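You operate a simulated robot arm through the tools that you are given. There is no shell and no other tool. Be economical: measure what you need, move in short steps, check, and stop when the job is done.

Carry out the task below with a simulated robot arm. There is one attempt and no reset: what you move stays moved.

## Task
Hold the mesh with the hooks lever while you move the blue rod to 20 cm.
Fine: lock the rod again before the hooks come off; leave the other rods and controls.

The check looks at the end state, three seconds after you hand in, the way a careful person would. Anything else that was tipped, shoved, dropped, spilled or broken makes it a failure.

## Robot
A 6-joint arm with a four-finger gripper on a trunk, on a base that drives. Base frame: it is fixed to the floor where the robot stands at the start and does not move with it; the origin is under the middle of the robot, x ahead of it, y to its left, z up. Lengths are in mm, angles in rad, forces in N, time in s.
With the tool pointing down near the work surface it reaches from about 420 to 920 mm from the robot's upright axis, wherever it stands. Its first joint turns from -2.897 to 2.897 rad. Places, roughly: bar stop knob [600, 0, 1200]; black crank [300, 1100, 1000]; blue lock lever [400, 700, 1100]; blue rod [500, 400, 1300]; brake knob [500, 600, 900]; clutch lever [300, 800, 900]; hooks lever [600, 0, 1100]; oil lever [500, 300, 900]; orange lock lever [300, 900, 1100]; orange rod [500, 400, 1100]; pawl lever [300, 700, 900]; red lock lever [400, 600, 1100]; red rod [500, 200, 1300]; white lock lever [300, 800, 1100]; white rod [500, 200, 1100]. Payload 3.43 kg.
Tool frame: the origin (TCP) lies between the finger pads and is the grasp point; the fingertips stand 30 mm ahead of it; z points along the fingers, y is the line along which they close. The gripper opens to 120 mm. The gripper's body begins 85 mm behind the TCP.
Orientation is that of the tool frame in the base frame, as a unit quaternion [w, x, y, z]. With the fingers straight down and closing along the base's y, the tool's x points along the base's -x, its y along +y and its z along -z.

## Interface
- The arm moves only by the tool arm_command. Its arguments are lists of equal length, an entry for each row: "delta_pos": the shift along the tool's x, y, z in units of 500 mm (1.0 is 500 mm), a list of three; "delta_rot": the turn, a rotation vector about the tool's x, y, z in units of 180 degrees (1.0 is 180 degrees), a list of three. In form: {"delta_pos": [[tx, ty, tz], ...], "delta_rot": [[rx, ry, rz], ...]}. A call has 1 to 10 rows; each row is the pose to reach, as a shift and turn from the pose commanded when the call began, along the tool's axes at that moment. "jaw" is the finger opening in mm, from 0 to 120, set as the call begins (left out, the last holds). A call with a number of a shift or a turn outside -1 to 1 is refused whole. A row lasts 0.2 s, in which the tool goes at most 50 mm and 0.15 rad; a call with a longer step from one row to the next is refused whole, and so is a gripper value outside its range. Where a pose cannot be reached the arm comes as near as it can. A force on the tool above 50 N (or 10 N above the force at the start of the call, whichever is more), or a blocked arm, ends the call early, and 0.2 s more pass. The fingers move at their own pace and stop on an object; they squeeze with about 43 N. The grip force told is the motor's: it shows also when the fingers shut on nothing. Time passes only in rows, and 0.2 s behind the last, so rows that repeat a pose let the fingers close. It gives the time, the measured TCP pose, the force on the tool (base axes), the opening and the grip force at its end, in the units of the frame above (readings bear some noise), with the torque about the TCP (base axes, N m) and any sound that the robot's microphone picked up.
- Cameras (640 x 400 px; columns grow to the right, rows downward): "scene" is now at [66.2, 212.9, 1655.7]; the picture's right is [0.16, -0.99, 0.00], its down [-0.59, -0.09, -0.80] and it looks along [0.79, 0.13, -0.60] (base axes); focal length 214 px, centre (320, 200). "wrist" rides on the gripper at [71, -17, -120] in the tool frame; the picture's right is [0.23, 0.97, 0.00], its down [-0.81, 0.19, -0.55] and it looks along [-0.54, 0.13, 0.83] (tool axes); focal length 275 px, centre (320, 200).
- grab_frame(camera): a new picture of that camera. No time passes.
- lift_body(by): slides the trunk up (or, below 0, down) by that many mm; the arm and the scene camera ride with it, the base frame stays. It gives what a move gives, with no picture.
- steer(legs): drives the robot by 1 to 6 legs, each [ahead, left, turn to the left] in mm, mm and rad, along the robot's own axes; the way and the turn of a leg run together, so that a leg with both is an arc; at most 1500 mm and 3.142 rad a leg. The arm and the cameras ride along, it lands a little off, and it stops where it bumps. It gives what a move gives.
- head_to(pan, tilt): turns the head with the scene camera to pan (to the left, within 2.094 rad either way) and tilt (down, from -0.506 to 1.204), counted from straight ahead of the robot. It gives what a move gives.
- probe_pixels(camera, pixels): there is no depth. For up to 12 entries [column, row, z] of the newest picture of that camera ("zoom" is the newest enlarged one), the place [x, y] in the base frame at which the ray of that pixel passes the height z, good to about 3 mm. No time passes.
- enlarge(camera, box): a new picture of the part [left, top, right, bottom] of that camera's present view, enlarged. No time passes.
- sign_off(): hands the job in; it is judged then, once.

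Work in short steps. Measure before you move; look again where a grasp or a placing could have gone wrong, and mend it. You have 80 turns and 52 pictures in all, those below and enlarged ones among them. Open the gripper and draw the arm clear of the work before you hand the job in, unless the task says otherwise; then end with one line.

The tools are called after "Request:" by a JSON object that holds its "method" and its "body". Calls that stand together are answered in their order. arm_command: Moves the arm, as the interface text tells. Its arguments: {"type":"object","properties":{"delta_pos":{"type":"array","items":{"type":"array","items":{"type":"number"}}},"delta_rot":{"type":"array","items":{"type":"array","items":{"type":"number"}}},"jaw":{"type":"number"}},"required":["delta_pos","delta_rot"]} The other tools are called the same way: lift_body (by) slides the trunk up or down; steer (legs) drives the base; head_to (pan, tilt) turns the head that bears the scene camera; grab_frame (camera) takes a picture; probe_pixels (camera, pixels) gives the place at which the rays of pixels pass given heights; enlarge (camera, box) takes an enlarged picture of a part of a camera's view; sign_off () hands the job in.

At the start:

```text
t: 0.0
ee_pos: [435.0, 493.0, 1553.3]
ee_rot: [-0.001, 0.0, 1.0, 0.0]
wrist_force: [0.4, 0.1, -0.3]
moment: [0.0, 0.02, 0.02]
grip_width: 120.0
finger_force: 0.2
trunk travel left (down, up): [-225.0, 315.0]
robot x, y, heading: [-1.5, -0.1, 0.002]
head pan, tilt: [0.157, 0.641]
```

scene: 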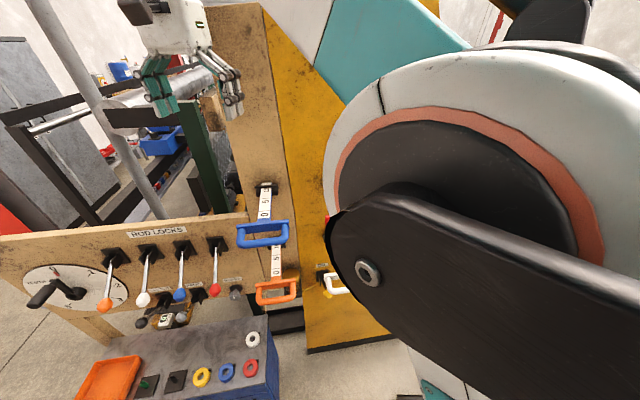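
wrist: 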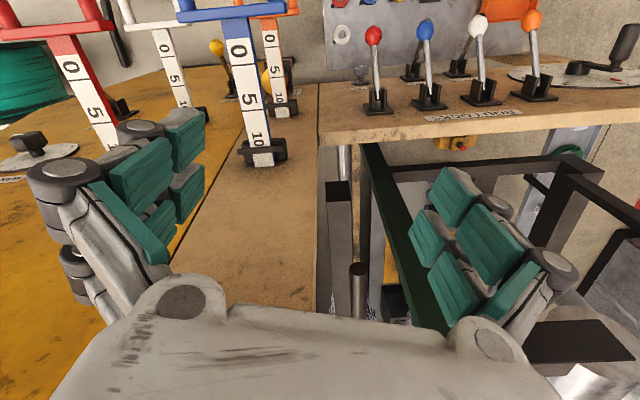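

The scene shows the blue rod handle near (262,234), the lock levers at (105..215, 240..300), and a big arm hiding the right part of the panel. I enlarge the rods and look at the right side.

Request:
{"method": "enlarge", "body": {"camera": "scene", "box": [200, 160, 360, 310]}}

Request:
{"method": "enlarge", "body": {"camera": "scene", "box": [20, 210, 260, 360]}}

Request:
{"method": "enlarge", "body": {"camera": "wrist", "box": [0, 0, 320, 200]}}

```text
2.67 times, centred on (280, 235) of scene
```

zoom: 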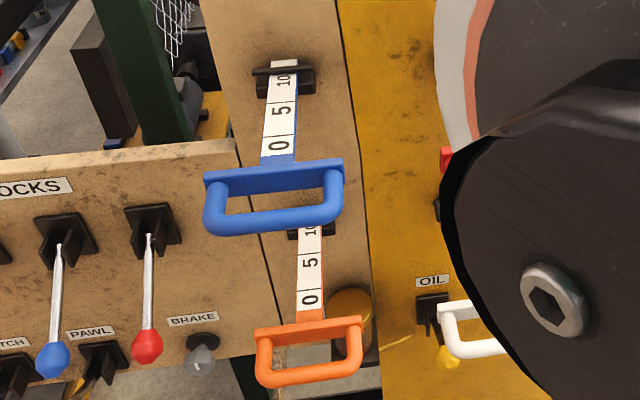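

```text
2.67 times, centred on (140, 285) of scene
```

zoom: 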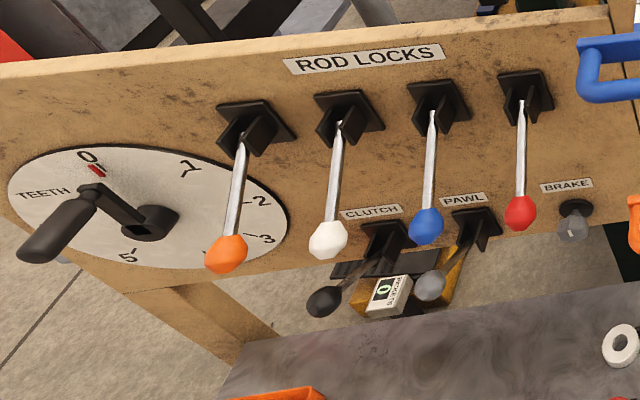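

```text
2.00 times, centred on (160, 100) of wrist
```

zoom: 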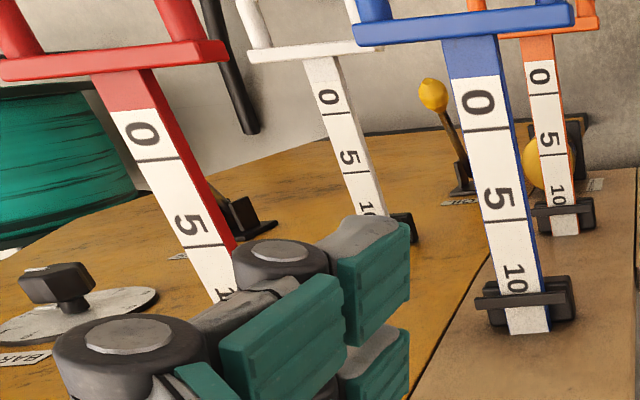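

The big black shape is the robot's own shoulder. I pan the head right and tilt to look for the hooks lever under it.

Request:
{"method": "head_to", "body": {"pan": -0.5, "tilt": 0.6}}

Request:
{"method": "grab_frame", "body": {"camera": "scene"}}

```text
t: 1.0
ee_pos: [435.7, 492.3, 1552.5]
ee_rot: [0.0, 0.0, 1.0, 0.0]
wrist_force: [0.0, 0.4, 0.1]
moment: [-0.01, 0.01, -0.01]
grip_width: 120.0
finger_force: 0.0
trunk travel left (down, up): [-225.0, 315.0]
robot x, y, heading: [0.6, 0.4, 0.001]
head pan, tilt: [-0.499, 0.6]
```

```text
46 pictures are left
```

scene: 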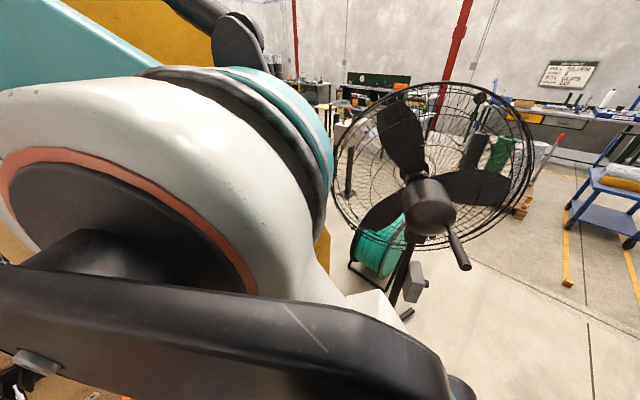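

The head's view is blocked by the arm, so I use the wrist camera: shift the tool 300 mm along −y at this height and look.

Request:
{"method": "arm_command", "body": {"delta_pos": [[0, -0.1, 0], [0, -0.2, 0], [0, -0.3, 0], [0, -0.4, 0], [0, -0.5, 0], [0, -0.6, 0]], "delta_rot": [[0, 0, 0], [0, 0, 0], [0, 0, 0], [0, 0, 0], [0, 0, 0], [0, 0, 0]]}}

Request:
{"method": "grab_frame", "body": {"camera": "wrist"}}

```text
t: 2.4
ee_pos: [435.5, 188.8, 1551.7]
ee_rot: [0.0, -0.001, 1.0, 0.0]
wrist_force: [-0.5, -0.9, -0.2]
moment: [0.02, -0.01, 0.02]
grip_width: 119.8
finger_force: 0.1
trunk travel left (down, up): [-225.0, 315.0]
robot x, y, heading: [0.2, -0.7, -0.003]
head pan, tilt: [-0.499, 0.6]
```

```text
45 pictures are left
```

wrist: 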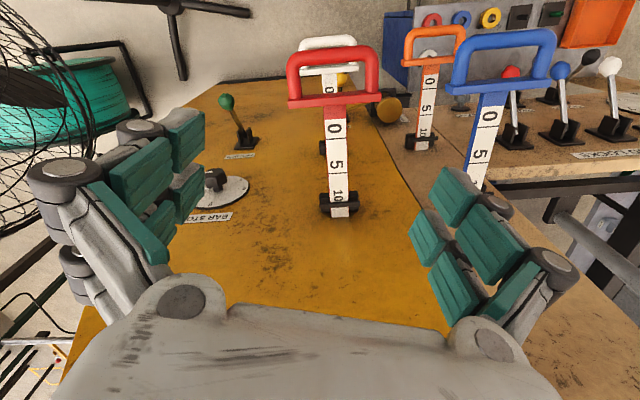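

The green lever at (226,100), base (245,143), is by the place given for the hooks lever. I enlarge it to read its label.

Request:
{"method": "enlarge", "body": {"camera": "wrist", "box": [180, 70, 340, 240]}}

Request:
{"method": "enlarge", "body": {"camera": "wrist", "box": [390, 0, 640, 180]}}

Request:
{"method": "probe_pixels", "body": {"camera": "wrist", "pixels": [[226, 100, 1050], [226, 100, 1080], [226, 100, 1100], [245, 143, 1100], [245, 143, 1120], [245, 143, 1150], [501, 36, 1250], [501, 36, 1300], [339, 205, 1300], [339, 205, 1350]]}}

```text
2.35 times, centred on (260, 155) of wrist
```

zoom: 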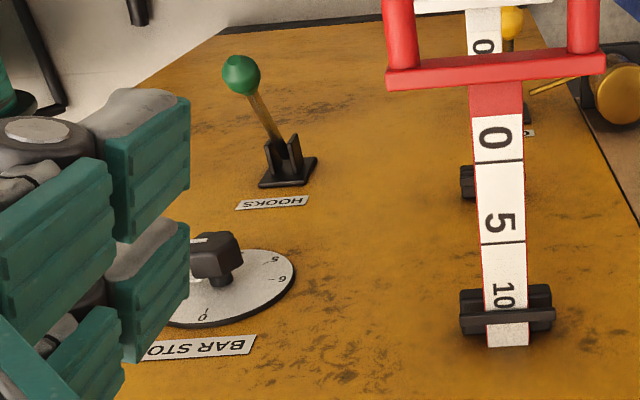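

```text
2.22 times, centred on (515, 90) of wrist
```

zoom: 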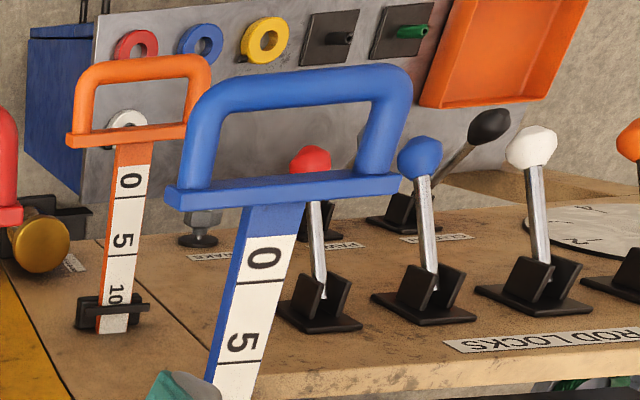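

```text
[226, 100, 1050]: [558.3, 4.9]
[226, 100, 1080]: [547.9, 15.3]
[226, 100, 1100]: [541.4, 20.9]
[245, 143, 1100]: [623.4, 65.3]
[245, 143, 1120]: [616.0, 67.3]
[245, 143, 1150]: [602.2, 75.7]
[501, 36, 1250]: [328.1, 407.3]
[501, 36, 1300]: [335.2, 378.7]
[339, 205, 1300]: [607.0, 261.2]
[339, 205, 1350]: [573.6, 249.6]
```

The green lever is labelled HOOKS and hangs down like the lock levers. I turn the tool in stages to point forward with the wrist camera above it (180° about the tool's [0.707, 0, −0.707]), at the present safe height.

Request:
{"method": "arm_command", "body": {"delta_pos": [[0, 0, 0], [0, 0, 0], [0, 0, 0], [0, 0, 0], [0, 0, 0], [0, 0, 0], [0, 0, 0], [0, 0, 0], [0, 0, 0], [0, 0, 0]], "delta_rot": [[0.0332, 0, -0.0332], [0.0664, 0, -0.0664], [0.0996, 0, -0.0996], [0.1328, 0, -0.1328], [0.166, 0, -0.166], [0.1992, 0, -0.1992], [0.2324, 0, -0.2324], [0.2656, 0, -0.2656], [0.2988, 0, -0.2988], [0.332, 0, -0.332]], "jaw": 60}}

```text
t: 4.6
ee_pos: [428.4, 185.5, 1553.9]
ee_rot: [0.001, -0.477, 0.739, -0.476]
wrist_force: [-0.9, -1.1, 0.9]
moment: [0.06, -0.04, 0.13]
grip_width: 60.1
finger_force: 0.2
trunk travel left (down, up): [-225.0, 315.0]
robot x, y, heading: [1.2, -2.1, -0.003]
head pan, tilt: [-0.499, 0.6]
```

The turn tracks well; I carry on with the next part.

Request:
{"method": "arm_command", "body": {"delta_pos": [[0, 0, 0], [0, 0, 0], [0, 0, 0], [0, 0, 0], [0, 0, 0], [0, 0, 0], [0, 0, 0], [0, 0, 0], [0, 0, 0], [0, 0, 0]], "delta_rot": [[0.0332, 0, -0.0332], [0.0664, 0, -0.0664], [0.0996, 0, -0.0996], [0.1328, 0, -0.1328], [0.166, 0, -0.166], [0.1992, 0, -0.1992], [0.2324, 0, -0.2324], [0.2656, 0, -0.2656], [0.2988, 0, -0.2988], [0.332, 0, -0.332]]}}

Request:
{"method": "arm_command", "body": {"delta_pos": [[0, 0, 0], [0, 0, 0], [0, 0, 0]], "delta_rot": [[0.0332, 0, -0.0332], [0.0431, 0, -0.0431], [0.0431, 0, -0.0431]]}}

Request:
{"method": "grab_frame", "body": {"camera": "wrist"}}

```text
t: 6.8
ee_pos: [433.5, 190.6, 1552.2]
ee_rot: [0.0, 0.704, -0.095, 0.704]
wrist_force: [-0.1, -1.5, -0.8]
moment: [0.02, -0.04, 0.04]
grip_width: 60.0
finger_force: 0.1
trunk travel left (down, up): [-225.0, 315.0]
robot x, y, heading: [-0.2, 1.1, 0.003]
head pan, tilt: [-0.499, 0.6]
```

```text
t: 7.6
ee_pos: [436.5, 191.2, 1552.1]
ee_rot: [0.0, 0.707, 0.002, 0.707]
wrist_force: [0.8, 0.2, -0.1]
moment: [0.02, 0.02, 0.01]
grip_width: 60.2
finger_force: 0.1
trunk travel left (down, up): [-225.0, 315.0]
robot x, y, heading: [0.4, 0.5, 0.001]
head pan, tilt: [-0.499, 0.6]
```

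```text
42 pictures are left
```

wrist: 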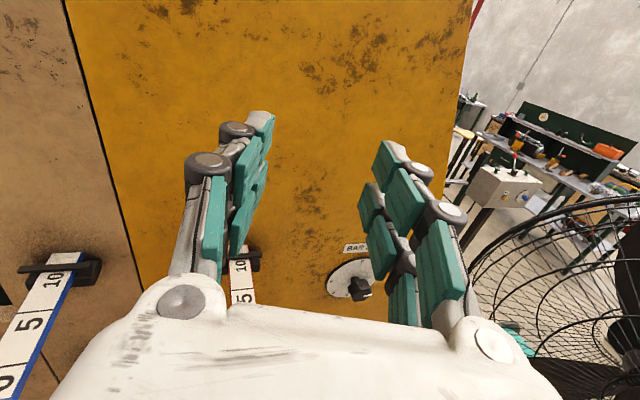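

Now the tool points forward with the camera above. I triangulate the red and blue housings and the bar stop knob from this second view.

Request:
{"method": "probe_pixels", "body": {"camera": "wrist", "pixels": [[243, 260, 1300], [243, 260, 1320], [243, 260, 1350], [62, 268, 1300], [62, 268, 1320], [62, 268, 1350], [355, 247, 1250], [355, 247, 1300]]}}

```text
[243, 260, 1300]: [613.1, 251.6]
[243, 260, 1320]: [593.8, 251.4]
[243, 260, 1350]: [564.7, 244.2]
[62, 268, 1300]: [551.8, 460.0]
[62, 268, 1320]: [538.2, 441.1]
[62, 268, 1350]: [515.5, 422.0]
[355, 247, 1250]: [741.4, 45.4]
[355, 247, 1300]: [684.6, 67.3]
```

The panel seems turned about 15–17° (red slot ≈(607,255,1300), blue ≈(552,460,1300)). I drive back 250 mm to give room for a forward-pointing tool, then take looks.

Request:
{"method": "steer", "body": {"legs": [[-250, 0, 0]]}}

Request:
{"method": "head_to", "body": {"pan": 0.3, "tilt": 0.4}}

Request:
{"method": "grab_frame", "body": {"camera": "scene"}}

```text
t: 9.4
ee_pos: [187.9, 191.9, 1553.4]
ee_rot: [0.0, 0.707, 0.0, 0.707]
wrist_force: [-0.8, 0.2, 0.5]
moment: [-0.01, -0.01, -0.01]
grip_width: 60.2
finger_force: 0.0
trunk travel left (down, up): [-225.0, 315.0]
robot x, y, heading: [-248.3, 0.3, 0.002]
head pan, tilt: [-0.499, 0.6]
```

```text
t: 10.6
ee_pos: [188.7, 191.7, 1552.4]
ee_rot: [-0.001, 0.707, 0.001, 0.707]
wrist_force: [0.4, 0.8, 0.6]
moment: [0.0, -0.01, 0.02]
grip_width: 59.8
finger_force: 0.0
trunk travel left (down, up): [-225.0, 315.0]
robot x, y, heading: [-243.0, 1.2, -0.0]
head pan, tilt: [0.3, 0.4]
```

```text
41 pictures are left
```

scene: 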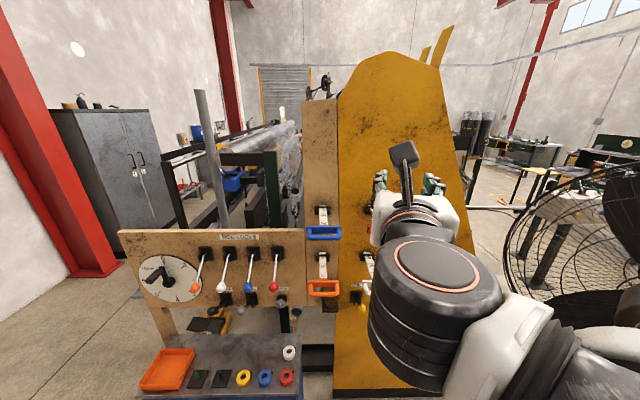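

Next I yaw the tool 17° left to face the panel and shift to y≈0, still at safe height.

Request:
{"method": "arm_command", "body": {"delta_pos": [[0, 0.095, 0], [0, 0.19, 0.04], [0, 0.285, 0.08], [0, 0.38, 0.12], [0, 0.4, 0.16]], "delta_rot": [[0.0472, 0, 0], [0.0944, 0, 0], [0.0944, 0, 0], [0.0944, 0, 0], [0.0944, 0, 0]]}}

Request:
{"method": "arm_command", "body": {"delta_pos": [[-0.098, 0, 0], [-0.196, 0, 0], [-0.294, 0, 0], [-0.392, 0, 0], [-0.49, 0, 0], [-0.588, 0, 0], [-0.686, 0, 0]], "delta_rot": [[0, 0, 0], [0, 0, 0], [0, 0, 0], [0, 0, 0], [0, 0, 0], [0, 0, 0], [0, 0, 0]]}}

Request:
{"method": "grab_frame", "body": {"camera": "wrist"}}

```text
refused: row 2 steps farther than a row can; nothing moved
```

```text
t: 12.2
ee_pos: [153.5, 147.8, 1280.2]
ee_rot: [0.002, 0.707, -0.003, 0.707]
wrist_force: [-0.9, -0.3, 0.4]
moment: [0.01, -0.01, 0.06]
grip_width: 60.2
finger_force: 0.0
out of reach, approached as far as the arm can: row 6, 7
trunk travel left (down, up): [-225.0, 315.0]
robot x, y, heading: [-246.8, 0.0, 0.001]
head pan, tilt: [0.3, 0.4]
stopped in row 7: the arm was blocked; the commanded pose is now the measured one
```

```text
40 pictures are left
```

wrist: 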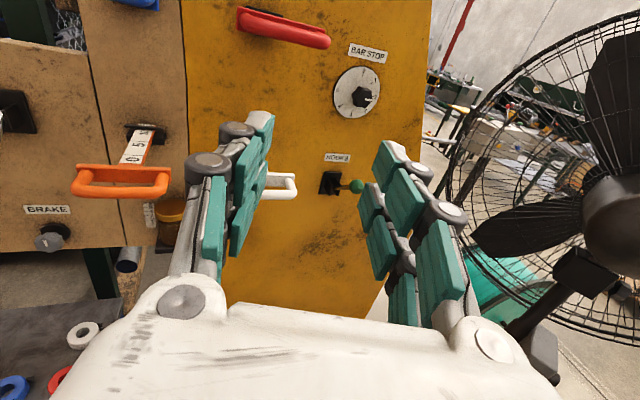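

The arm ran into its near limit at z 1280 with nothing touched. This view shows the hooks knob at (357,186) and its base at (330,183); I triangulate it.

Request:
{"method": "probe_pixels", "body": {"camera": "wrist", "pixels": [[357, 186, 1060], [357, 186, 1080], [357, 186, 1100], [331, 183, 1080], [331, 183, 1100], [331, 183, 1120], [360, 96, 1200], [285, 40, 1300], [122, 175, 1130], [122, 175, 1100]]}}

```text
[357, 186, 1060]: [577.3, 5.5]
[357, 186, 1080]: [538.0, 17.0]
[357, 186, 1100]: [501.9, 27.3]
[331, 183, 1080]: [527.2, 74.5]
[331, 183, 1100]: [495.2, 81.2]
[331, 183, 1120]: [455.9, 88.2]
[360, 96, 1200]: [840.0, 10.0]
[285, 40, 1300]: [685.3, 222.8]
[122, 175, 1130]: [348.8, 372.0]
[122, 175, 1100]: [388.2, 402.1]
```

Triangulated: hooks knob ≈(550,13,1074), base ≈(650,57,1020): the lever leans up, unlike the lock levers. I shift right to y≈−40 and yaw 17° left.

Request:
{"method": "arm_command", "body": {"delta_pos": [[0, 0.09, 0], [0, 0.18, 0], [0, 0.27, 0.03], [0, 0.36, 0.06], [0, 0.36, 0.15], [0, 0.36, 0.24], [0, 0.36, 0.33]], "delta_rot": [[0.0472, 0, 0], [0.0944, 0, 0], [0.0944, 0, 0], [0.0944, 0, 0], [0.0944, 0, 0], [0.0944, 0, 0], [0.0944, 0, 0]]}}

```text
t: 13.8
ee_pos: [319.2, -26.0, 1280.3]
ee_rot: [-0.103, 0.7, 0.103, 0.699]
wrist_force: [0.0, 0.8, -0.9]
moment: [-0.01, 0.01, -0.02]
grip_width: 59.7
finger_force: 0.1
trunk travel left (down, up): [-225.0, 315.0]
robot x, y, heading: [-250.6, -0.8, 0.002]
head pan, tilt: [0.3, 0.4]
```

The pose is as wanted. I lower 150 mm straight down at x≈319 and take a wrist picture.

Request:
{"method": "arm_command", "body": {"delta_pos": [[-0.08, 0, 0], [-0.16, 0, 0], [-0.24, 0, 0], [-0.3, 0, 0]], "delta_rot": [[0, 0, 0], [0, 0, 0], [0, 0, 0], [0, 0, 0]]}}

Request:
{"method": "grab_frame", "body": {"camera": "wrist"}}

```text
t: 14.8
ee_pos: [367.4, -40.8, 1238.8]
ee_rot: [-0.104, 0.702, 0.104, 0.696]
wrist_force: [0.4, 0.1, -1.5]
moment: [0.0, -0.02, 0.02]
grip_width: 59.9
finger_force: 0.1
out of reach, approached as far as the arm can: row 1, 2, 3, 4
trunk travel left (down, up): [-225.0, 315.0]
robot x, y, heading: [-244.4, -2.7, 0.001]
head pan, tilt: [0.3, 0.4]
```

```text
39 pictures are left
```

wrist: 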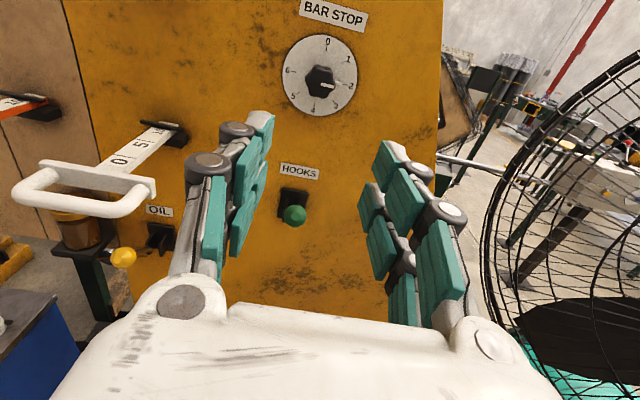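

The low reach is limited by the trunk height, so I lower the trunk 130 mm; the space below the tool is clear (the white handle is well to the left).

Request:
{"method": "lift_body", "body": {"by": -130}}

Request:
{"method": "enlarge", "body": {"camera": "wrist", "box": [220, 60, 400, 180]}}

```text
t: 16.4
ee_pos: [363.9, -40.4, 1109.9]
ee_rot: [-0.103, 0.702, 0.104, 0.697]
wrist_force: [-0.3, 0.9, -0.4]
moment: [0.01, -0.02, -0.02]
grip_width: 60.0
finger_force: 0.1
trunk travel left (down, up): [-95.0, 445.0]
robot x, y, heading: [-241.7, -1.4, 0.004]
head pan, tilt: [0.3, 0.4]
```

```text
3.33 times, centred on (310, 120) of wrist
```

zoom: 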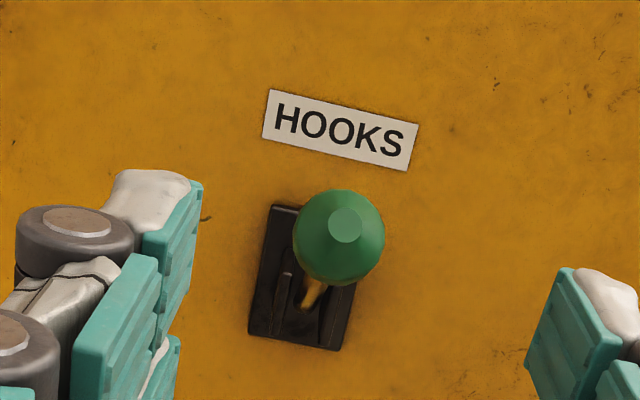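

The close view shows the hooks lever tilted up (knob ≈1074 vs pivot ≈1011, ~28°), swinging vertically between its cheeks. I lower the trunk 85 mm more for low reach, still well in front of the knob.

Request:
{"method": "lift_body", "body": {"by": -85}}

Request:
{"method": "arm_command", "body": {"delta_pos": [[0.05, 0.005, 0.05], [0.098, 0.005, 0.1], [0.098, 0.005, 0.15]], "delta_rot": [[0, 0, 0], [0, 0, 0], [0, 0, 0]], "jaw": 70}}

Request:
{"method": "enlarge", "body": {"camera": "wrist", "box": [200, 60, 440, 210]}}

```text
t: 17.6
ee_pos: [363.9, -40.1, 1025.3]
ee_rot: [-0.104, 0.701, 0.104, 0.698]
wrist_force: [1.1, -0.2, -1.4]
moment: [-0.02, 0.02, 0.02]
grip_width: 60.0
finger_force: 0.1
trunk travel left (down, up): [-10.0, 530.0]
robot x, y, heading: [-246.3, -1.2, -0.001]
head pan, tilt: [0.3, 0.4]
```

```text
t: 18.4
ee_pos: [436.6, -22.0, 1074.1]
ee_rot: [-0.103, 0.702, 0.103, 0.697]
wrist_force: [0.3, -0.1, 0.6]
moment: [-0.01, 0.05, 0.01]
grip_width: 69.8
finger_force: 0.0
trunk travel left (down, up): [-10.0, 530.0]
robot x, y, heading: [-248.4, -4.3, 0.002]
head pan, tilt: [0.3, 0.4]
```

```text
2.67 times, centred on (320, 135) of wrist
```

zoom: 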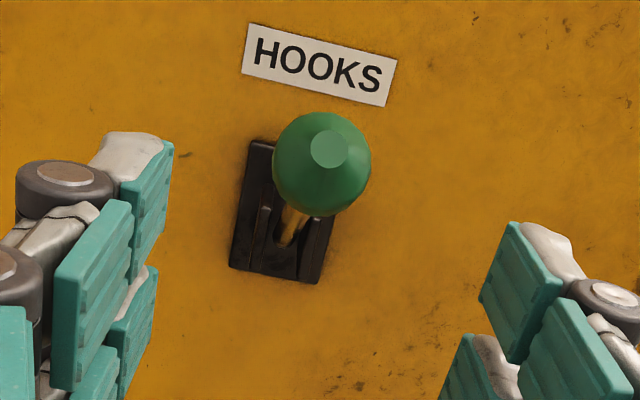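

The knob sits centred at about (321,121), 119 mm ahead. I advance onto it with open jaws, then close.

Request:
{"method": "arm_command", "body": {"delta_pos": [[0, 0.002, 0.08], [-0.003, 0.002, 0.16], [-0.005, 0.002, 0.235]], "delta_rot": [[0, 0, 0], [0, 0, 0], [0, 0, 0]]}}

Request:
{"method": "enlarge", "body": {"camera": "wrist", "box": [200, 60, 440, 210]}}

```text
t: 19.2
ee_pos: [552.2, 10.2, 1068.3]
ee_rot: [-0.103, 0.701, 0.103, 0.698]
wrist_force: [0.3, -0.2, 0.0]
moment: [-0.01, 0.01, -0.01]
grip_width: 70.0
finger_force: 0.0
trunk travel left (down, up): [-10.0, 530.0]
robot x, y, heading: [-246.3, -0.7, -0.002]
head pan, tilt: [0.3, 0.4]
```

```text
2.67 times, centred on (320, 135) of wrist
```

zoom: 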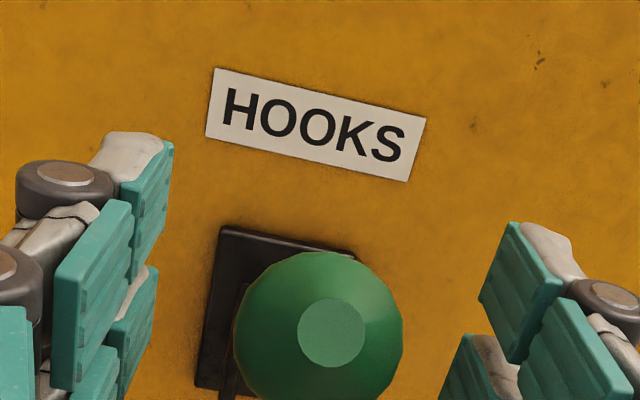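

The knob is centred between the fingers, so I close the jaws with the pose held.

Request:
{"method": "arm_command", "body": {"delta_pos": [[0, 0, 0], [0, 0, 0]], "delta_rot": [[0, 0, 0], [0, 0, 0]], "jaw": 0}}

```text
t: 19.8
ee_pos: [551.9, 12.9, 1068.3]
ee_rot: [-0.104, 0.701, 0.104, 0.698]
wrist_force: [1.8, 2.4, -3.6]
moment: [-0.05, 0.13, -0.02]
grip_width: 29.8
finger_force: 45.0
trunk travel left (down, up): [-10.0, 530.0]
robot x, y, heading: [-244.8, 3.2, -0.003]
head pan, tilt: [0.3, 0.4]
```

Gripped at 29.8 mm (the knob). I swing it down along the arc about the pivot (≈120 mm ahead, 60 mm below), stopping on force.

Request:
{"method": "arm_command", "body": {"delta_pos": [[-0.046, 0, -0.018], [-0.092, 0, -0.027], [-0.138, 0, -0.028], [-0.185, 0, -0.02]], "delta_rot": [[0, 0, 0], [0, 0, 0], [0, 0, 0], [0, 0, 0]]}}

Request:
{"method": "grab_frame", "body": {"camera": "wrist"}}

```text
t: 20.8
ee_pos: [543.3, 7.8, 975.1]
ee_rot: [-0.103, 0.701, 0.104, 0.698]
wrist_force: [4.7, -4.0, -0.2]
moment: [-0.04, -0.22, 0.31]
grip_width: 30.7
finger_force: 45.0
trunk travel left (down, up): [-10.0, 530.0]
robot x, y, heading: [-245.7, -0.3, -0.003]
head pan, tilt: [0.3, 0.4]
```

```text
35 pictures are left
```

wrist: 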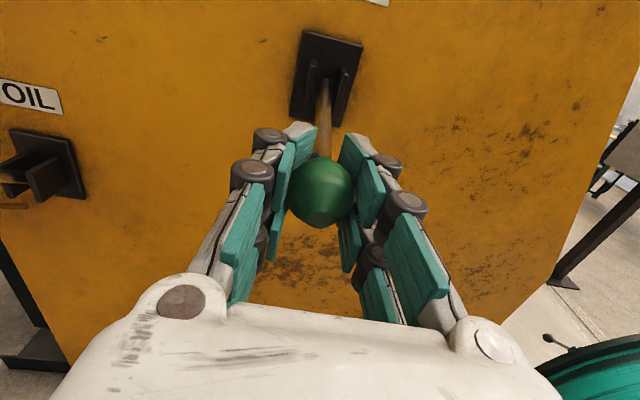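

The lever follows freely with no sound yet. I continue the arc to about −28° and slightly beyond to find its stop.

Request:
{"method": "arm_command", "body": {"delta_pos": [[-0.028, 0, 0.009], [-0.058, 0, 0.022], [-0.068, 0, 0.028]], "delta_rot": [[0, 0, 0], [0, 0, 0], [0, 0, 0]]}}

```text
t: 21.6
ee_pos: [553.2, 12.4, 943.7]
ee_rot: [-0.103, 0.701, 0.103, 0.698]
wrist_force: [13.2, 0.7, 13.4]
moment: [0.42, -1.0, -0.06]
grip_width: 31.1
finger_force: 45.2
trunk travel left (down, up): [-10.0, 530.0]
robot x, y, heading: [-241.2, 3.4, -0.007]
head pan, tilt: [0.3, 0.4]
```

Force now rises (13 N up), so the lever is at its lower stop. I open the jaws and draw straight back, then look.

Request:
{"method": "arm_command", "body": {"delta_pos": [[0.01, 0, 0], [0.01, 0, 0], [0.01, 0, -0.08], [0.01, 0, -0.16], [0.01, 0, -0.24]], "delta_rot": [[0, 0, 0], [0, 0, 0], [0, 0, 0], [0, 0, 0], [0, 0, 0]], "jaw": 70}}

Request:
{"method": "grab_frame", "body": {"camera": "wrist"}}

Request:
{"method": "grab_frame", "body": {"camera": "scene"}}

```text
t: 22.8
ee_pos: [456.4, -21.8, 971.3]
ee_rot: [-0.104, 0.702, 0.105, 0.697]
wrist_force: [0.0, 0.4, 0.2]
moment: [0.0, 0.0, 0.01]
grip_width: 70.1
finger_force: 0.0
out of reach, approached as far as the arm can: row 4, 5
trunk travel left (down, up): [-10.0, 530.0]
robot x, y, heading: [-247.9, -1.5, -0.0]
head pan, tilt: [0.3, 0.4]
```

```text
34 pictures are left
```

wrist: 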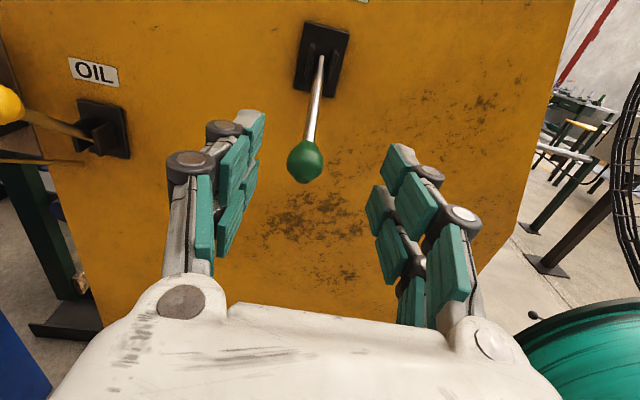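

```text
33 pictures are left
```

scene: 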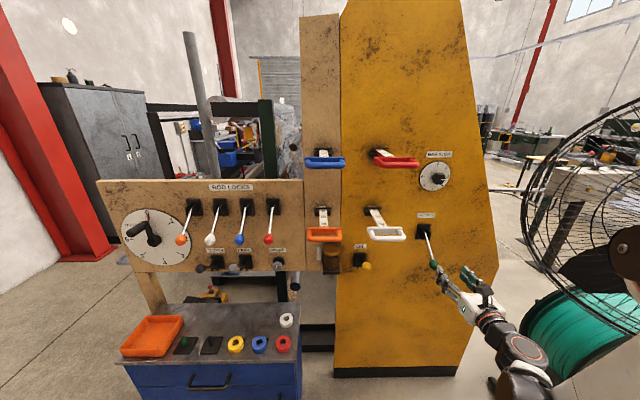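

The hooks lever now stays down, and the scene view has a clear sight of the whole panel. I enlarge the machine area behind and the locks to see the mesh and labels.

Request:
{"method": "enlarge", "body": {"camera": "scene", "box": [150, 70, 350, 195]}}

Request:
{"method": "enlarge", "body": {"camera": "scene", "box": [100, 180, 420, 380]}}

```text
3.20 times, centred on (250, 132) of scene
```

zoom: 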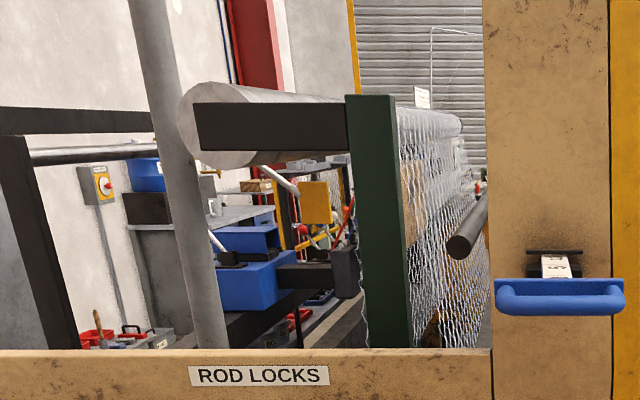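

```text
2.00 times, centred on (260, 280) of scene
```

zoom: 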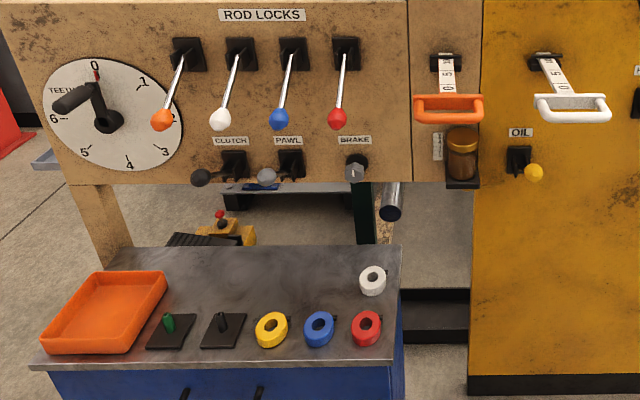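

I probe the blue lock knob (239,239) and pivot (245,207), plus the blue handle, from this new scene view to triangulate with the first one.

Request:
{"method": "probe_pixels", "body": {"camera": "scene", "pixels": [[239, 239, 1000], [239, 239, 1050], [239, 239, 1100], [246, 206, 1050], [246, 206, 1100], [246, 206, 1150], [325, 165, 1250], [325, 165, 1300], [325, 165, 1330], [323, 150, 1300], [323, 150, 1330]]}}

```text
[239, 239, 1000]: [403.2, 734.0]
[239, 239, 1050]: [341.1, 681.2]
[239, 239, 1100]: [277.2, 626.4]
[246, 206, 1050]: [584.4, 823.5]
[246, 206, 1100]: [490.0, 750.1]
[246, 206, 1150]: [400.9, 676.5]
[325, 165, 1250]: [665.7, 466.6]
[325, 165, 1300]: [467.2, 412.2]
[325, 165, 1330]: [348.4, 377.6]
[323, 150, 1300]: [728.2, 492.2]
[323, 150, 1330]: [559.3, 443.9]
```

Blue lock knob ≈(339,682,1050), pivot ≈(435,705,1128); blue handle bar ≈(345,377,1333), rod direction ≈(0.956,0.295). I raise the trunk 100 mm, then back straight off 250 mm and go 350 mm left.

Request:
{"method": "lift_body", "body": {"by": 100}}

Request:
{"method": "steer", "body": {"legs": [[-250, 0, 0], [0, 350, 0]]}}

Request:
{"method": "head_to", "body": {"pan": 0.2, "tilt": 0.45}}

Request:
{"method": "grab_frame", "body": {"camera": "scene"}}

```text
t: 24.2
ee_pos: [456.2, -22.4, 1071.1]
ee_rot: [-0.104, 0.702, 0.104, 0.697]
wrist_force: [-0.3, 0.6, -0.6]
moment: [-0.02, -0.03, 0.01]
grip_width: 70.2
finger_force: 0.2
trunk travel left (down, up): [-110.0, 430.0]
robot x, y, heading: [-244.3, 0.2, -0.001]
head pan, tilt: [0.3, 0.4]
```

```text
t: 27.9
ee_pos: [210.3, 327.9, 1070.4]
ee_rot: [-0.1, 0.702, 0.1, 0.697]
wrist_force: [-0.4, -0.2, -0.5]
moment: [0.01, 0.0, 0.02]
grip_width: 70.2
finger_force: 0.1
trunk travel left (down, up): [-110.0, 430.0]
robot x, y, heading: [-489.5, 359.7, -0.009]
head pan, tilt: [0.3, 0.4]
```

```text
t: 28.5
ee_pos: [211.3, 326.6, 1071.6]
ee_rot: [-0.101, 0.702, 0.101, 0.697]
wrist_force: [0.0, 1.1, 0.2]
moment: [0.01, 0.01, -0.02]
grip_width: 69.9
finger_force: 0.1
trunk travel left (down, up): [-110.0, 430.0]
robot x, y, heading: [-494.1, 354.0, -0.01]
head pan, tilt: [0.201, 0.45]
```

```text
30 pictures are left
```

scene: 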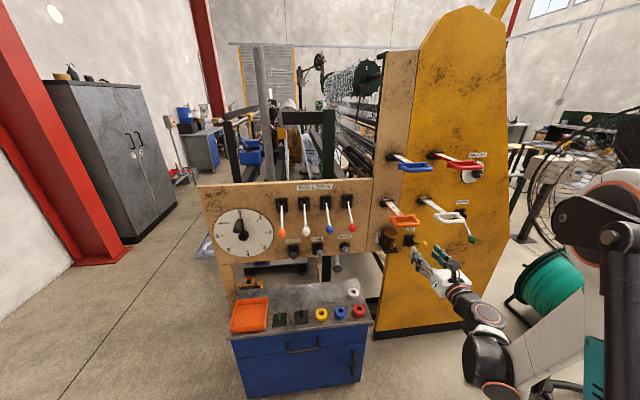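

All clear: the tool is in front of the orange rod. I shift the tool 317 mm along +y to stand 130 mm in front of the blue lock knob.

Request:
{"method": "arm_command", "body": {"delta_pos": [[0, -0.087, 0.027], [0, -0.174, 0.054], [0, -0.26, 0.081], [0, -0.347, 0.108], [0, -0.434, 0.134], [0, -0.52, 0.161], [0, -0.606, 0.188]], "delta_rot": [[0.006, 0, 0], [0.006, 0, 0], [0.006, 0, 0], [0.006, 0, 0], [0.006, 0, 0], [0.006, 0, 0], [0.006, 0, 0]]}}

Request:
{"method": "grab_frame", "body": {"camera": "wrist"}}

```text
t: 30.1
ee_pos: [216.6, 645.1, 1070.1]
ee_rot: [-0.106, 0.702, 0.106, 0.697]
wrist_force: [0.4, -0.2, 0.3]
moment: [0.01, 0.0, 0.04]
grip_width: 69.7
finger_force: 0.0
out of reach, approached as far as the arm can: row 1, 2
trunk travel left (down, up): [-110.0, 430.0]
robot x, y, heading: [-491.3, 357.9, -0.007]
head pan, tilt: [0.201, 0.45]
```

```text
29 pictures are left
```

wrist: 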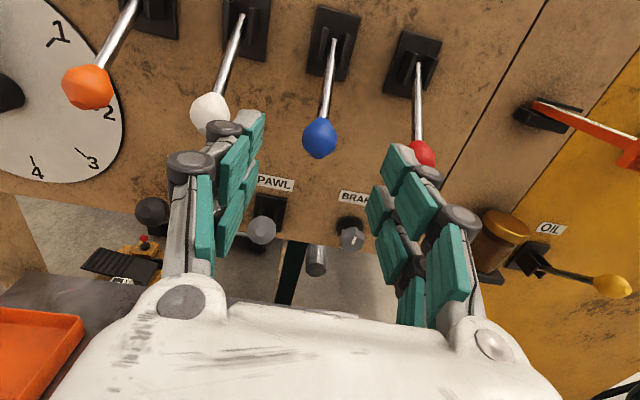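

The blue knob is at (320,138), about 128 mm ahead, 22 mm below and ~3 mm right; the red and white knobs are ~95 mm away to each side. I narrow the jaws to 56 and advance.

Request:
{"method": "arm_command", "body": {"delta_pos": [[-0.03, 0.006, 0.05], [-0.044, 0.006, 0.12], [-0.044, 0.006, 0.19], [-0.044, 0.006, 0.254]], "delta_rot": [[0, 0, 0], [0, 0, 0], [0, 0, 0], [0, 0, 0]], "jaw": 56}}

Request:
{"method": "grab_frame", "body": {"camera": "wrist"}}

```text
t: 31.1
ee_pos: [341.2, 680.4, 1043.0]
ee_rot: [-0.106, 0.701, 0.107, 0.697]
wrist_force: [0.4, -0.4, -0.2]
moment: [0.0, -0.03, 0.01]
grip_width: 56.3
finger_force: 0.0
trunk travel left (down, up): [-110.0, 430.0]
robot x, y, heading: [-490.1, 354.0, -0.011]
head pan, tilt: [0.201, 0.45]
```

```text
28 pictures are left
```

wrist: 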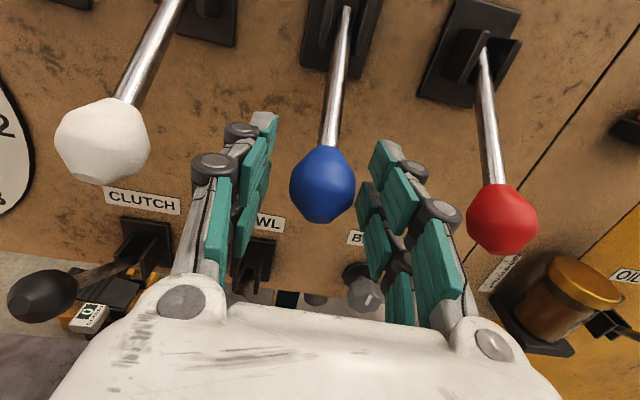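

The blue knob is between the fingers at (323,184), the same picture place as the gripped hooks knob. I close on it.

Request:
{"method": "arm_command", "body": {"delta_pos": [[0.004, 0, 0], [0.004, 0, 0]], "delta_rot": [[0, 0, 0], [0, 0, 0]], "jaw": 0}}

```text
t: 31.7
ee_pos: [340.4, 679.1, 1046.2]
ee_rot: [-0.106, 0.701, 0.106, 0.697]
wrist_force: [6.1, -1.6, -6.5]
moment: [-0.05, 0.38, -0.09]
grip_width: 28.5
finger_force: 45.6
trunk travel left (down, up): [-110.0, 430.0]
robot x, y, heading: [-493.8, 357.6, -0.013]
head pan, tilt: [0.201, 0.45]
```

Gripped (28.5 mm). I swing the lever up along its arc (pivot ≈118 mm ahead, 63 mm up), first to about +12°.

Request:
{"method": "arm_command", "body": {"delta_pos": [[0.043, 0, -0.018], [0.089, 0, -0.029], [0.135, 0, -0.031], [0.182, 0, -0.026]], "delta_rot": [[0, 0, 0], [0, 0, 0], [0, 0, 0], [0, 0, 0]]}}

```text
t: 32.7
ee_pos: [330.1, 675.8, 1138.6]
ee_rot: [-0.106, 0.702, 0.106, 0.696]
wrist_force: [9.6, 4.5, -15.8]
moment: [-0.48, 1.48, 0.43]
grip_width: 31.9
finger_force: 45.3
trunk travel left (down, up): [-110.0, 430.0]
robot x, y, heading: [-490.0, 360.3, -0.007]
head pan, tilt: [0.201, 0.45]
```

It moves with moderate force; I continue to the upper end, about +30°.

Request:
{"method": "arm_command", "body": {"delta_pos": [[0.036, 0, 0.011], [0.07, 0, 0.026], [0.082, 0, 0.032]], "delta_rot": [[0, 0, 0], [0, 0, 0], [0, 0, 0]]}}

Request:
{"method": "grab_frame", "body": {"camera": "wrist"}}

```text
t: 33.4
ee_pos: [344.1, 680.9, 1168.9]
ee_rot: [-0.107, 0.703, 0.105, 0.695]
wrist_force: [14.0, 4.6, -39.2]
moment: [0.09, 0.71, 0.22]
grip_width: 34.6
finger_force: 44.9
trunk travel left (down, up): [-110.0, 430.0]
robot x, y, heading: [-492.1, 360.3, -0.012]
head pan, tilt: [0.201, 0.45]
stopped in row 3: the force on the tool passed its limit at 71 N (the readings are from after the stop); the commanded pose is now the measured one
```

```text
27 pictures are left
```

wrist: 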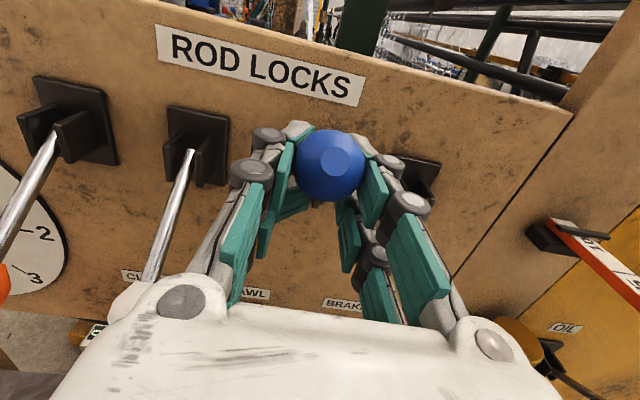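

The upper stop is reached. I release, back off 120 mm and check that the lever stays up.

Request:
{"method": "arm_command", "body": {"delta_pos": [[0, 0, 0], [0, 0, 0], [0, 0, -0.08], [0, 0, -0.16], [0, 0, -0.24]], "delta_rot": [[0, 0, 0], [0, 0, 0], [0, 0, 0], [0, 0, 0], [0, 0, 0]], "jaw": 56}}

Request:
{"method": "grab_frame", "body": {"camera": "wrist"}}

```text
t: 34.6
ee_pos: [222.2, 644.4, 1169.6]
ee_rot: [-0.107, 0.701, 0.106, 0.697]
wrist_force: [0.5, -0.4, -0.7]
moment: [0.02, -0.03, 0.01]
grip_width: 56.2
finger_force: 0.0
trunk travel left (down, up): [-110.0, 430.0]
robot x, y, heading: [-492.7, 358.7, -0.01]
head pan, tilt: [0.201, 0.45]
```

```text
26 pictures are left
```

wrist: 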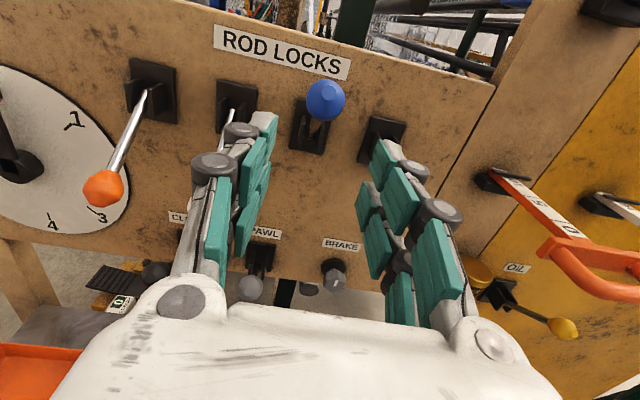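

The blue lever stays up (knob at (326,100)), the others are unchanged. I raise the trunk 150 mm, then go to a standoff in front of the blue handle while rolling the tool so the jaws close vertically.

Request:
{"method": "lift_body", "body": {"by": 150}}

Request:
{"method": "arm_command", "body": {"delta_pos": [[0, 0.084, -0.02], [0.005, 0.168, -0.06], [0.01, 0.252, -0.1], [0.015, 0.336, -0.13], [0.02, 0.42, -0.155], [0.025, 0.504, -0.175], [0.03, 0.586, -0.178], [0.03, 0.586, -0.178], [0.03, 0.586, -0.178], [0.03, 0.586, -0.178]], "delta_rot": [[0, 0, 0.047], [0, 0, 0.094], [0, 0, 0.141], [0, 0, 0.188], [0, 0, 0.235], [0, 0, 0.282], [0, 0, 0.329], [0, 0, 0.376], [0, 0, 0.423], [0, 0, 0.47]]}}

Request:
{"method": "grab_frame", "body": {"camera": "wrist"}}

```text
t: 36.3
ee_pos: [222.4, 643.7, 1319.9]
ee_rot: [-0.107, 0.702, 0.106, 0.696]
wrist_force: [-0.3, 0.5, 0.2]
moment: [0.0, 0.02, 0.03]
grip_width: 56.1
finger_force: 0.2
trunk travel left (down, up): [-260.0, 280.0]
robot x, y, heading: [-491.7, 360.0, -0.007]
head pan, tilt: [0.201, 0.45]
```

```text
t: 38.5
ee_pos: [222.9, 338.3, 1334.0]
ee_rot: [-0.548, 0.59, -0.395, 0.442]
wrist_force: [0.2, -0.6, 0.7]
moment: [-0.01, 0.0, 0.0]
grip_width: 56.2
finger_force: 0.1
out of reach, approached as far as the arm can: row 2
trunk travel left (down, up): [-260.0, 280.0]
robot x, y, heading: [-488.1, 357.4, -0.017]
head pan, tilt: [0.201, 0.45]
```

```text
25 pictures are left
```

wrist: 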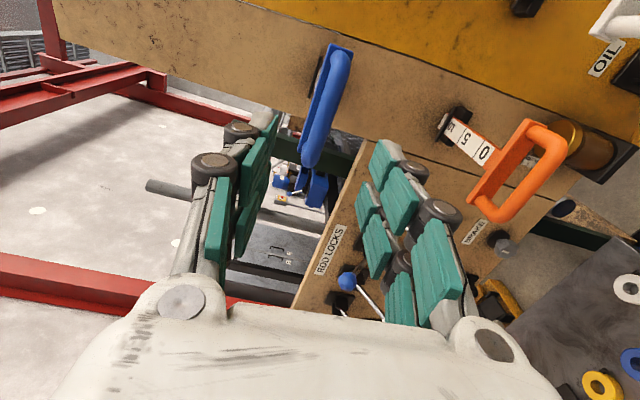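

The roll worked; the blue bar at (328,108) is ~130 mm ahead, ~5 mm low and 6 mm right of the tool axis. I finish the roll and advance with jaws open at 56 mm.

Request:
{"method": "arm_command", "body": {"delta_pos": [[0.008, 0.008, 0.07], [0.008, 0.008, 0.14], [0.008, 0.008, 0.2], [0.008, 0.008, 0.25]], "delta_rot": [[0, 0, 0.03], [0, 0, 0.03], [0, 0, 0.03], [0, 0, 0.03]]}}

Request:
{"method": "grab_frame", "body": {"camera": "wrist"}}

Request:
{"method": "enlarge", "body": {"camera": "scene", "box": [340, 120, 500, 220]}}

```text
t: 39.5
ee_pos: [348.6, 367.8, 1331.2]
ee_rot: [-0.567, 0.571, -0.422, 0.418]
wrist_force: [0.7, 0.0, -0.1]
moment: [0.02, 0.01, 0.0]
grip_width: 56.1
finger_force: 0.1
trunk travel left (down, up): [-260.0, 280.0]
robot x, y, heading: [-491.7, 354.5, -0.014]
head pan, tilt: [0.201, 0.45]
```

```text
24 pictures are left
```

wrist: 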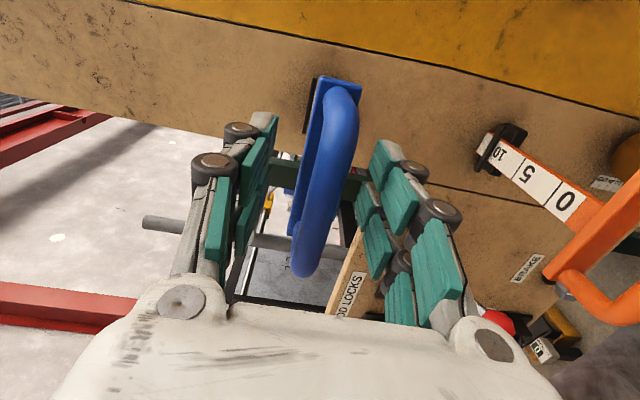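

```text
4.00 times, centred on (420, 170) of scene
```

zoom: 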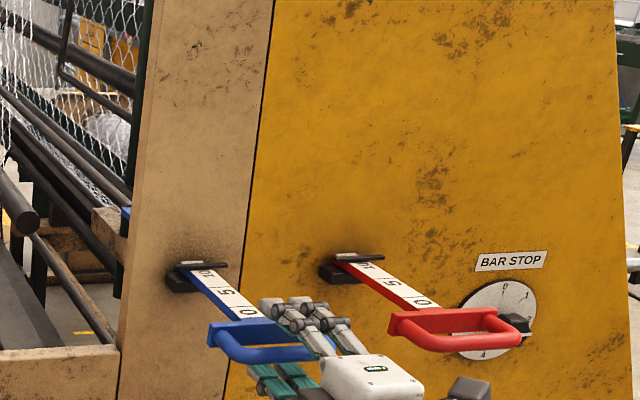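

The bar lies centred between the fingers at about (325,190). I close on it.

Request:
{"method": "arm_command", "body": {"delta_pos": [[0, 0, 0], [0, 0, 0]], "delta_rot": [[0, 0, 0], [0, 0, 0]], "jaw": 0}}

Request:
{"method": "enlarge", "body": {"camera": "scene", "box": [370, 135, 450, 185]}}

```text
t: 40.1
ee_pos: [347.4, 368.8, 1330.5]
ee_rot: [-0.567, 0.571, -0.422, 0.418]
wrist_force: [-2.9, 1.2, -18.0]
moment: [-0.44, -0.25, 0.0]
grip_width: 14.5
finger_force: 43.7
trunk travel left (down, up): [-260.0, 280.0]
robot x, y, heading: [-491.2, 358.5, -0.008]
head pan, tilt: [0.201, 0.45]
```

```text
8.00 times, centred on (410, 160) of scene
```

zoom: 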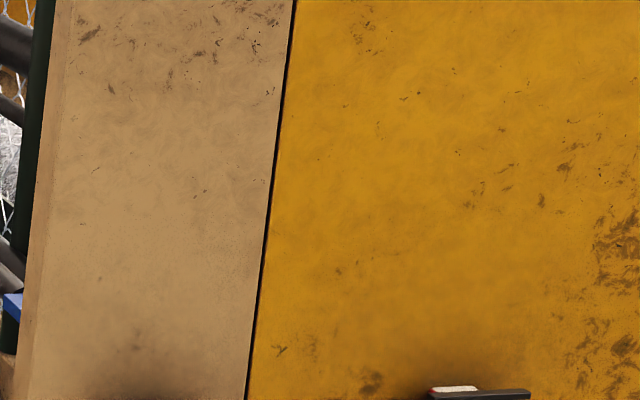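

Gripped (14.5 mm) with 18 N vertical strain, so the tool is slightly high. I ease it 3 mm down and read the scale at the slot at scene (390,187).

Request:
{"method": "arm_command", "body": {"delta_pos": [[0, 0.006, 0]], "delta_rot": [[0, 0, 0]]}}

Request:
{"method": "enlarge", "body": {"camera": "scene", "box": [370, 170, 434, 210]}}

```text
t: 40.5
ee_pos: [346.0, 367.8, 1330.7]
ee_rot: [-0.568, 0.569, -0.423, 0.417]
wrist_force: [5.6, -4.3, 20.7]
moment: [-0.13, 0.06, 1.01]
grip_width: 14.9
finger_force: 44.3
trunk travel left (down, up): [-260.0, 280.0]
robot x, y, heading: [-493.3, 358.9, -0.01]
head pan, tilt: [0.201, 0.45]
```

```text
10.00 times, centred on (402, 190) of scene
```

zoom: 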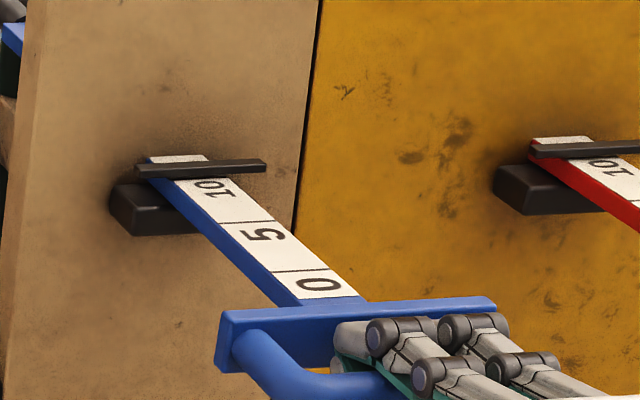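

The index bar stands at the 10 mark (lines for 0 and 5 visible, spacing 50 mm), so I need a 100 mm pull. I pull a first 20 mm as a test.

Request:
{"method": "arm_command", "body": {"delta_pos": [[0, -0.003, 0], [0, -0.003, -0.02], [0, -0.003, -0.04]], "delta_rot": [[0, 0, 0], [0, 0, 0], [0, 0, 0]]}}

Request:
{"method": "enlarge", "body": {"camera": "scene", "box": [370, 170, 434, 210]}}

```text
t: 41.3
ee_pos: [326.1, 361.5, 1329.5]
ee_rot: [-0.568, 0.57, -0.422, 0.418]
wrist_force: [2.8, -13.1, 22.1]
moment: [-0.46, 0.01, 0.78]
grip_width: 14.6
finger_force: 44.3
trunk travel left (down, up): [-260.0, 280.0]
robot x, y, heading: [-492.9, 360.5, -0.012]
head pan, tilt: [0.201, 0.45]
```

```text
10.00 times, centred on (402, 190) of scene
```

zoom: 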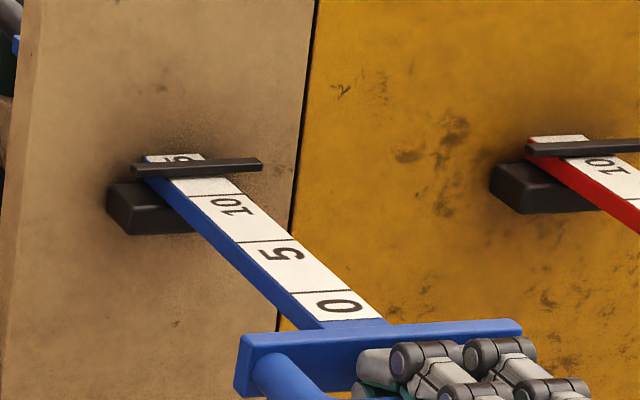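

The rod slides; the 10 line has come out from under the index. I pull on 45 mm with small corrections (right 2 mm, up 1.5 mm) for the side forces.

Request:
{"method": "arm_command", "body": {"delta_pos": [[0.003, -0.003, -0.02], [0.004, -0.003, -0.04], [0.005, -0.003, -0.065], [0.006, -0.003, -0.09]], "delta_rot": [[0, 0, 0], [0, 0, 0], [0, 0, 0], [0, 0, 0]]}}

```text
t: 42.3
ee_pos: [282.3, 346.1, 1330.1]
ee_rot: [-0.568, 0.57, -0.421, 0.418]
wrist_force: [-1.5, -9.8, 13.4]
moment: [-0.33, 0.04, 0.59]
grip_width: 14.5
finger_force: 44.5
trunk travel left (down, up): [-260.0, 280.0]
robot x, y, heading: [-491.4, 357.7, -0.015]
head pan, tilt: [0.201, 0.45]
```

About 67 mm pulled so far. I pull 30 mm more and then check the scale.

Request:
{"method": "arm_command", "body": {"delta_pos": [[0.003, -0.002, -0.02], [0.004, -0.002, -0.04], [0.005, -0.002, -0.06]], "delta_rot": [[0, 0, 0], [0, 0, 0], [0, 0, 0]]}}

Request:
{"method": "enlarge", "body": {"camera": "scene", "box": [370, 170, 434, 210]}}

```text
t: 43.1
ee_pos: [254.9, 338.4, 1328.8]
ee_rot: [-0.568, 0.572, -0.421, 0.417]
wrist_force: [-1.7, 0.9, 7.4]
moment: [-0.1, 0.03, 1.15]
grip_width: 14.6
finger_force: 44.0
trunk travel left (down, up): [-260.0, 280.0]
robot x, y, heading: [-489.2, 358.1, -0.013]
head pan, tilt: [0.201, 0.45]
```

```text
10.00 times, centred on (402, 190) of scene
```

zoom: 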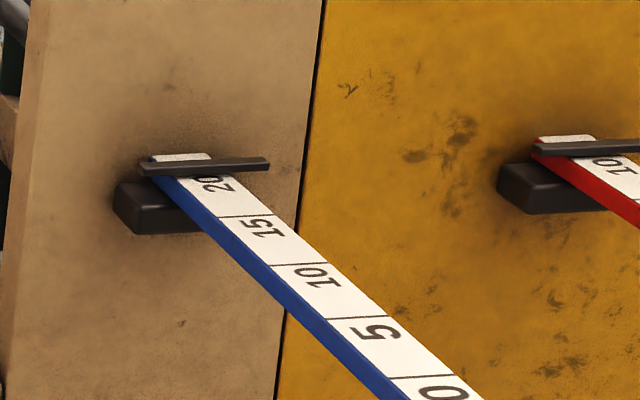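

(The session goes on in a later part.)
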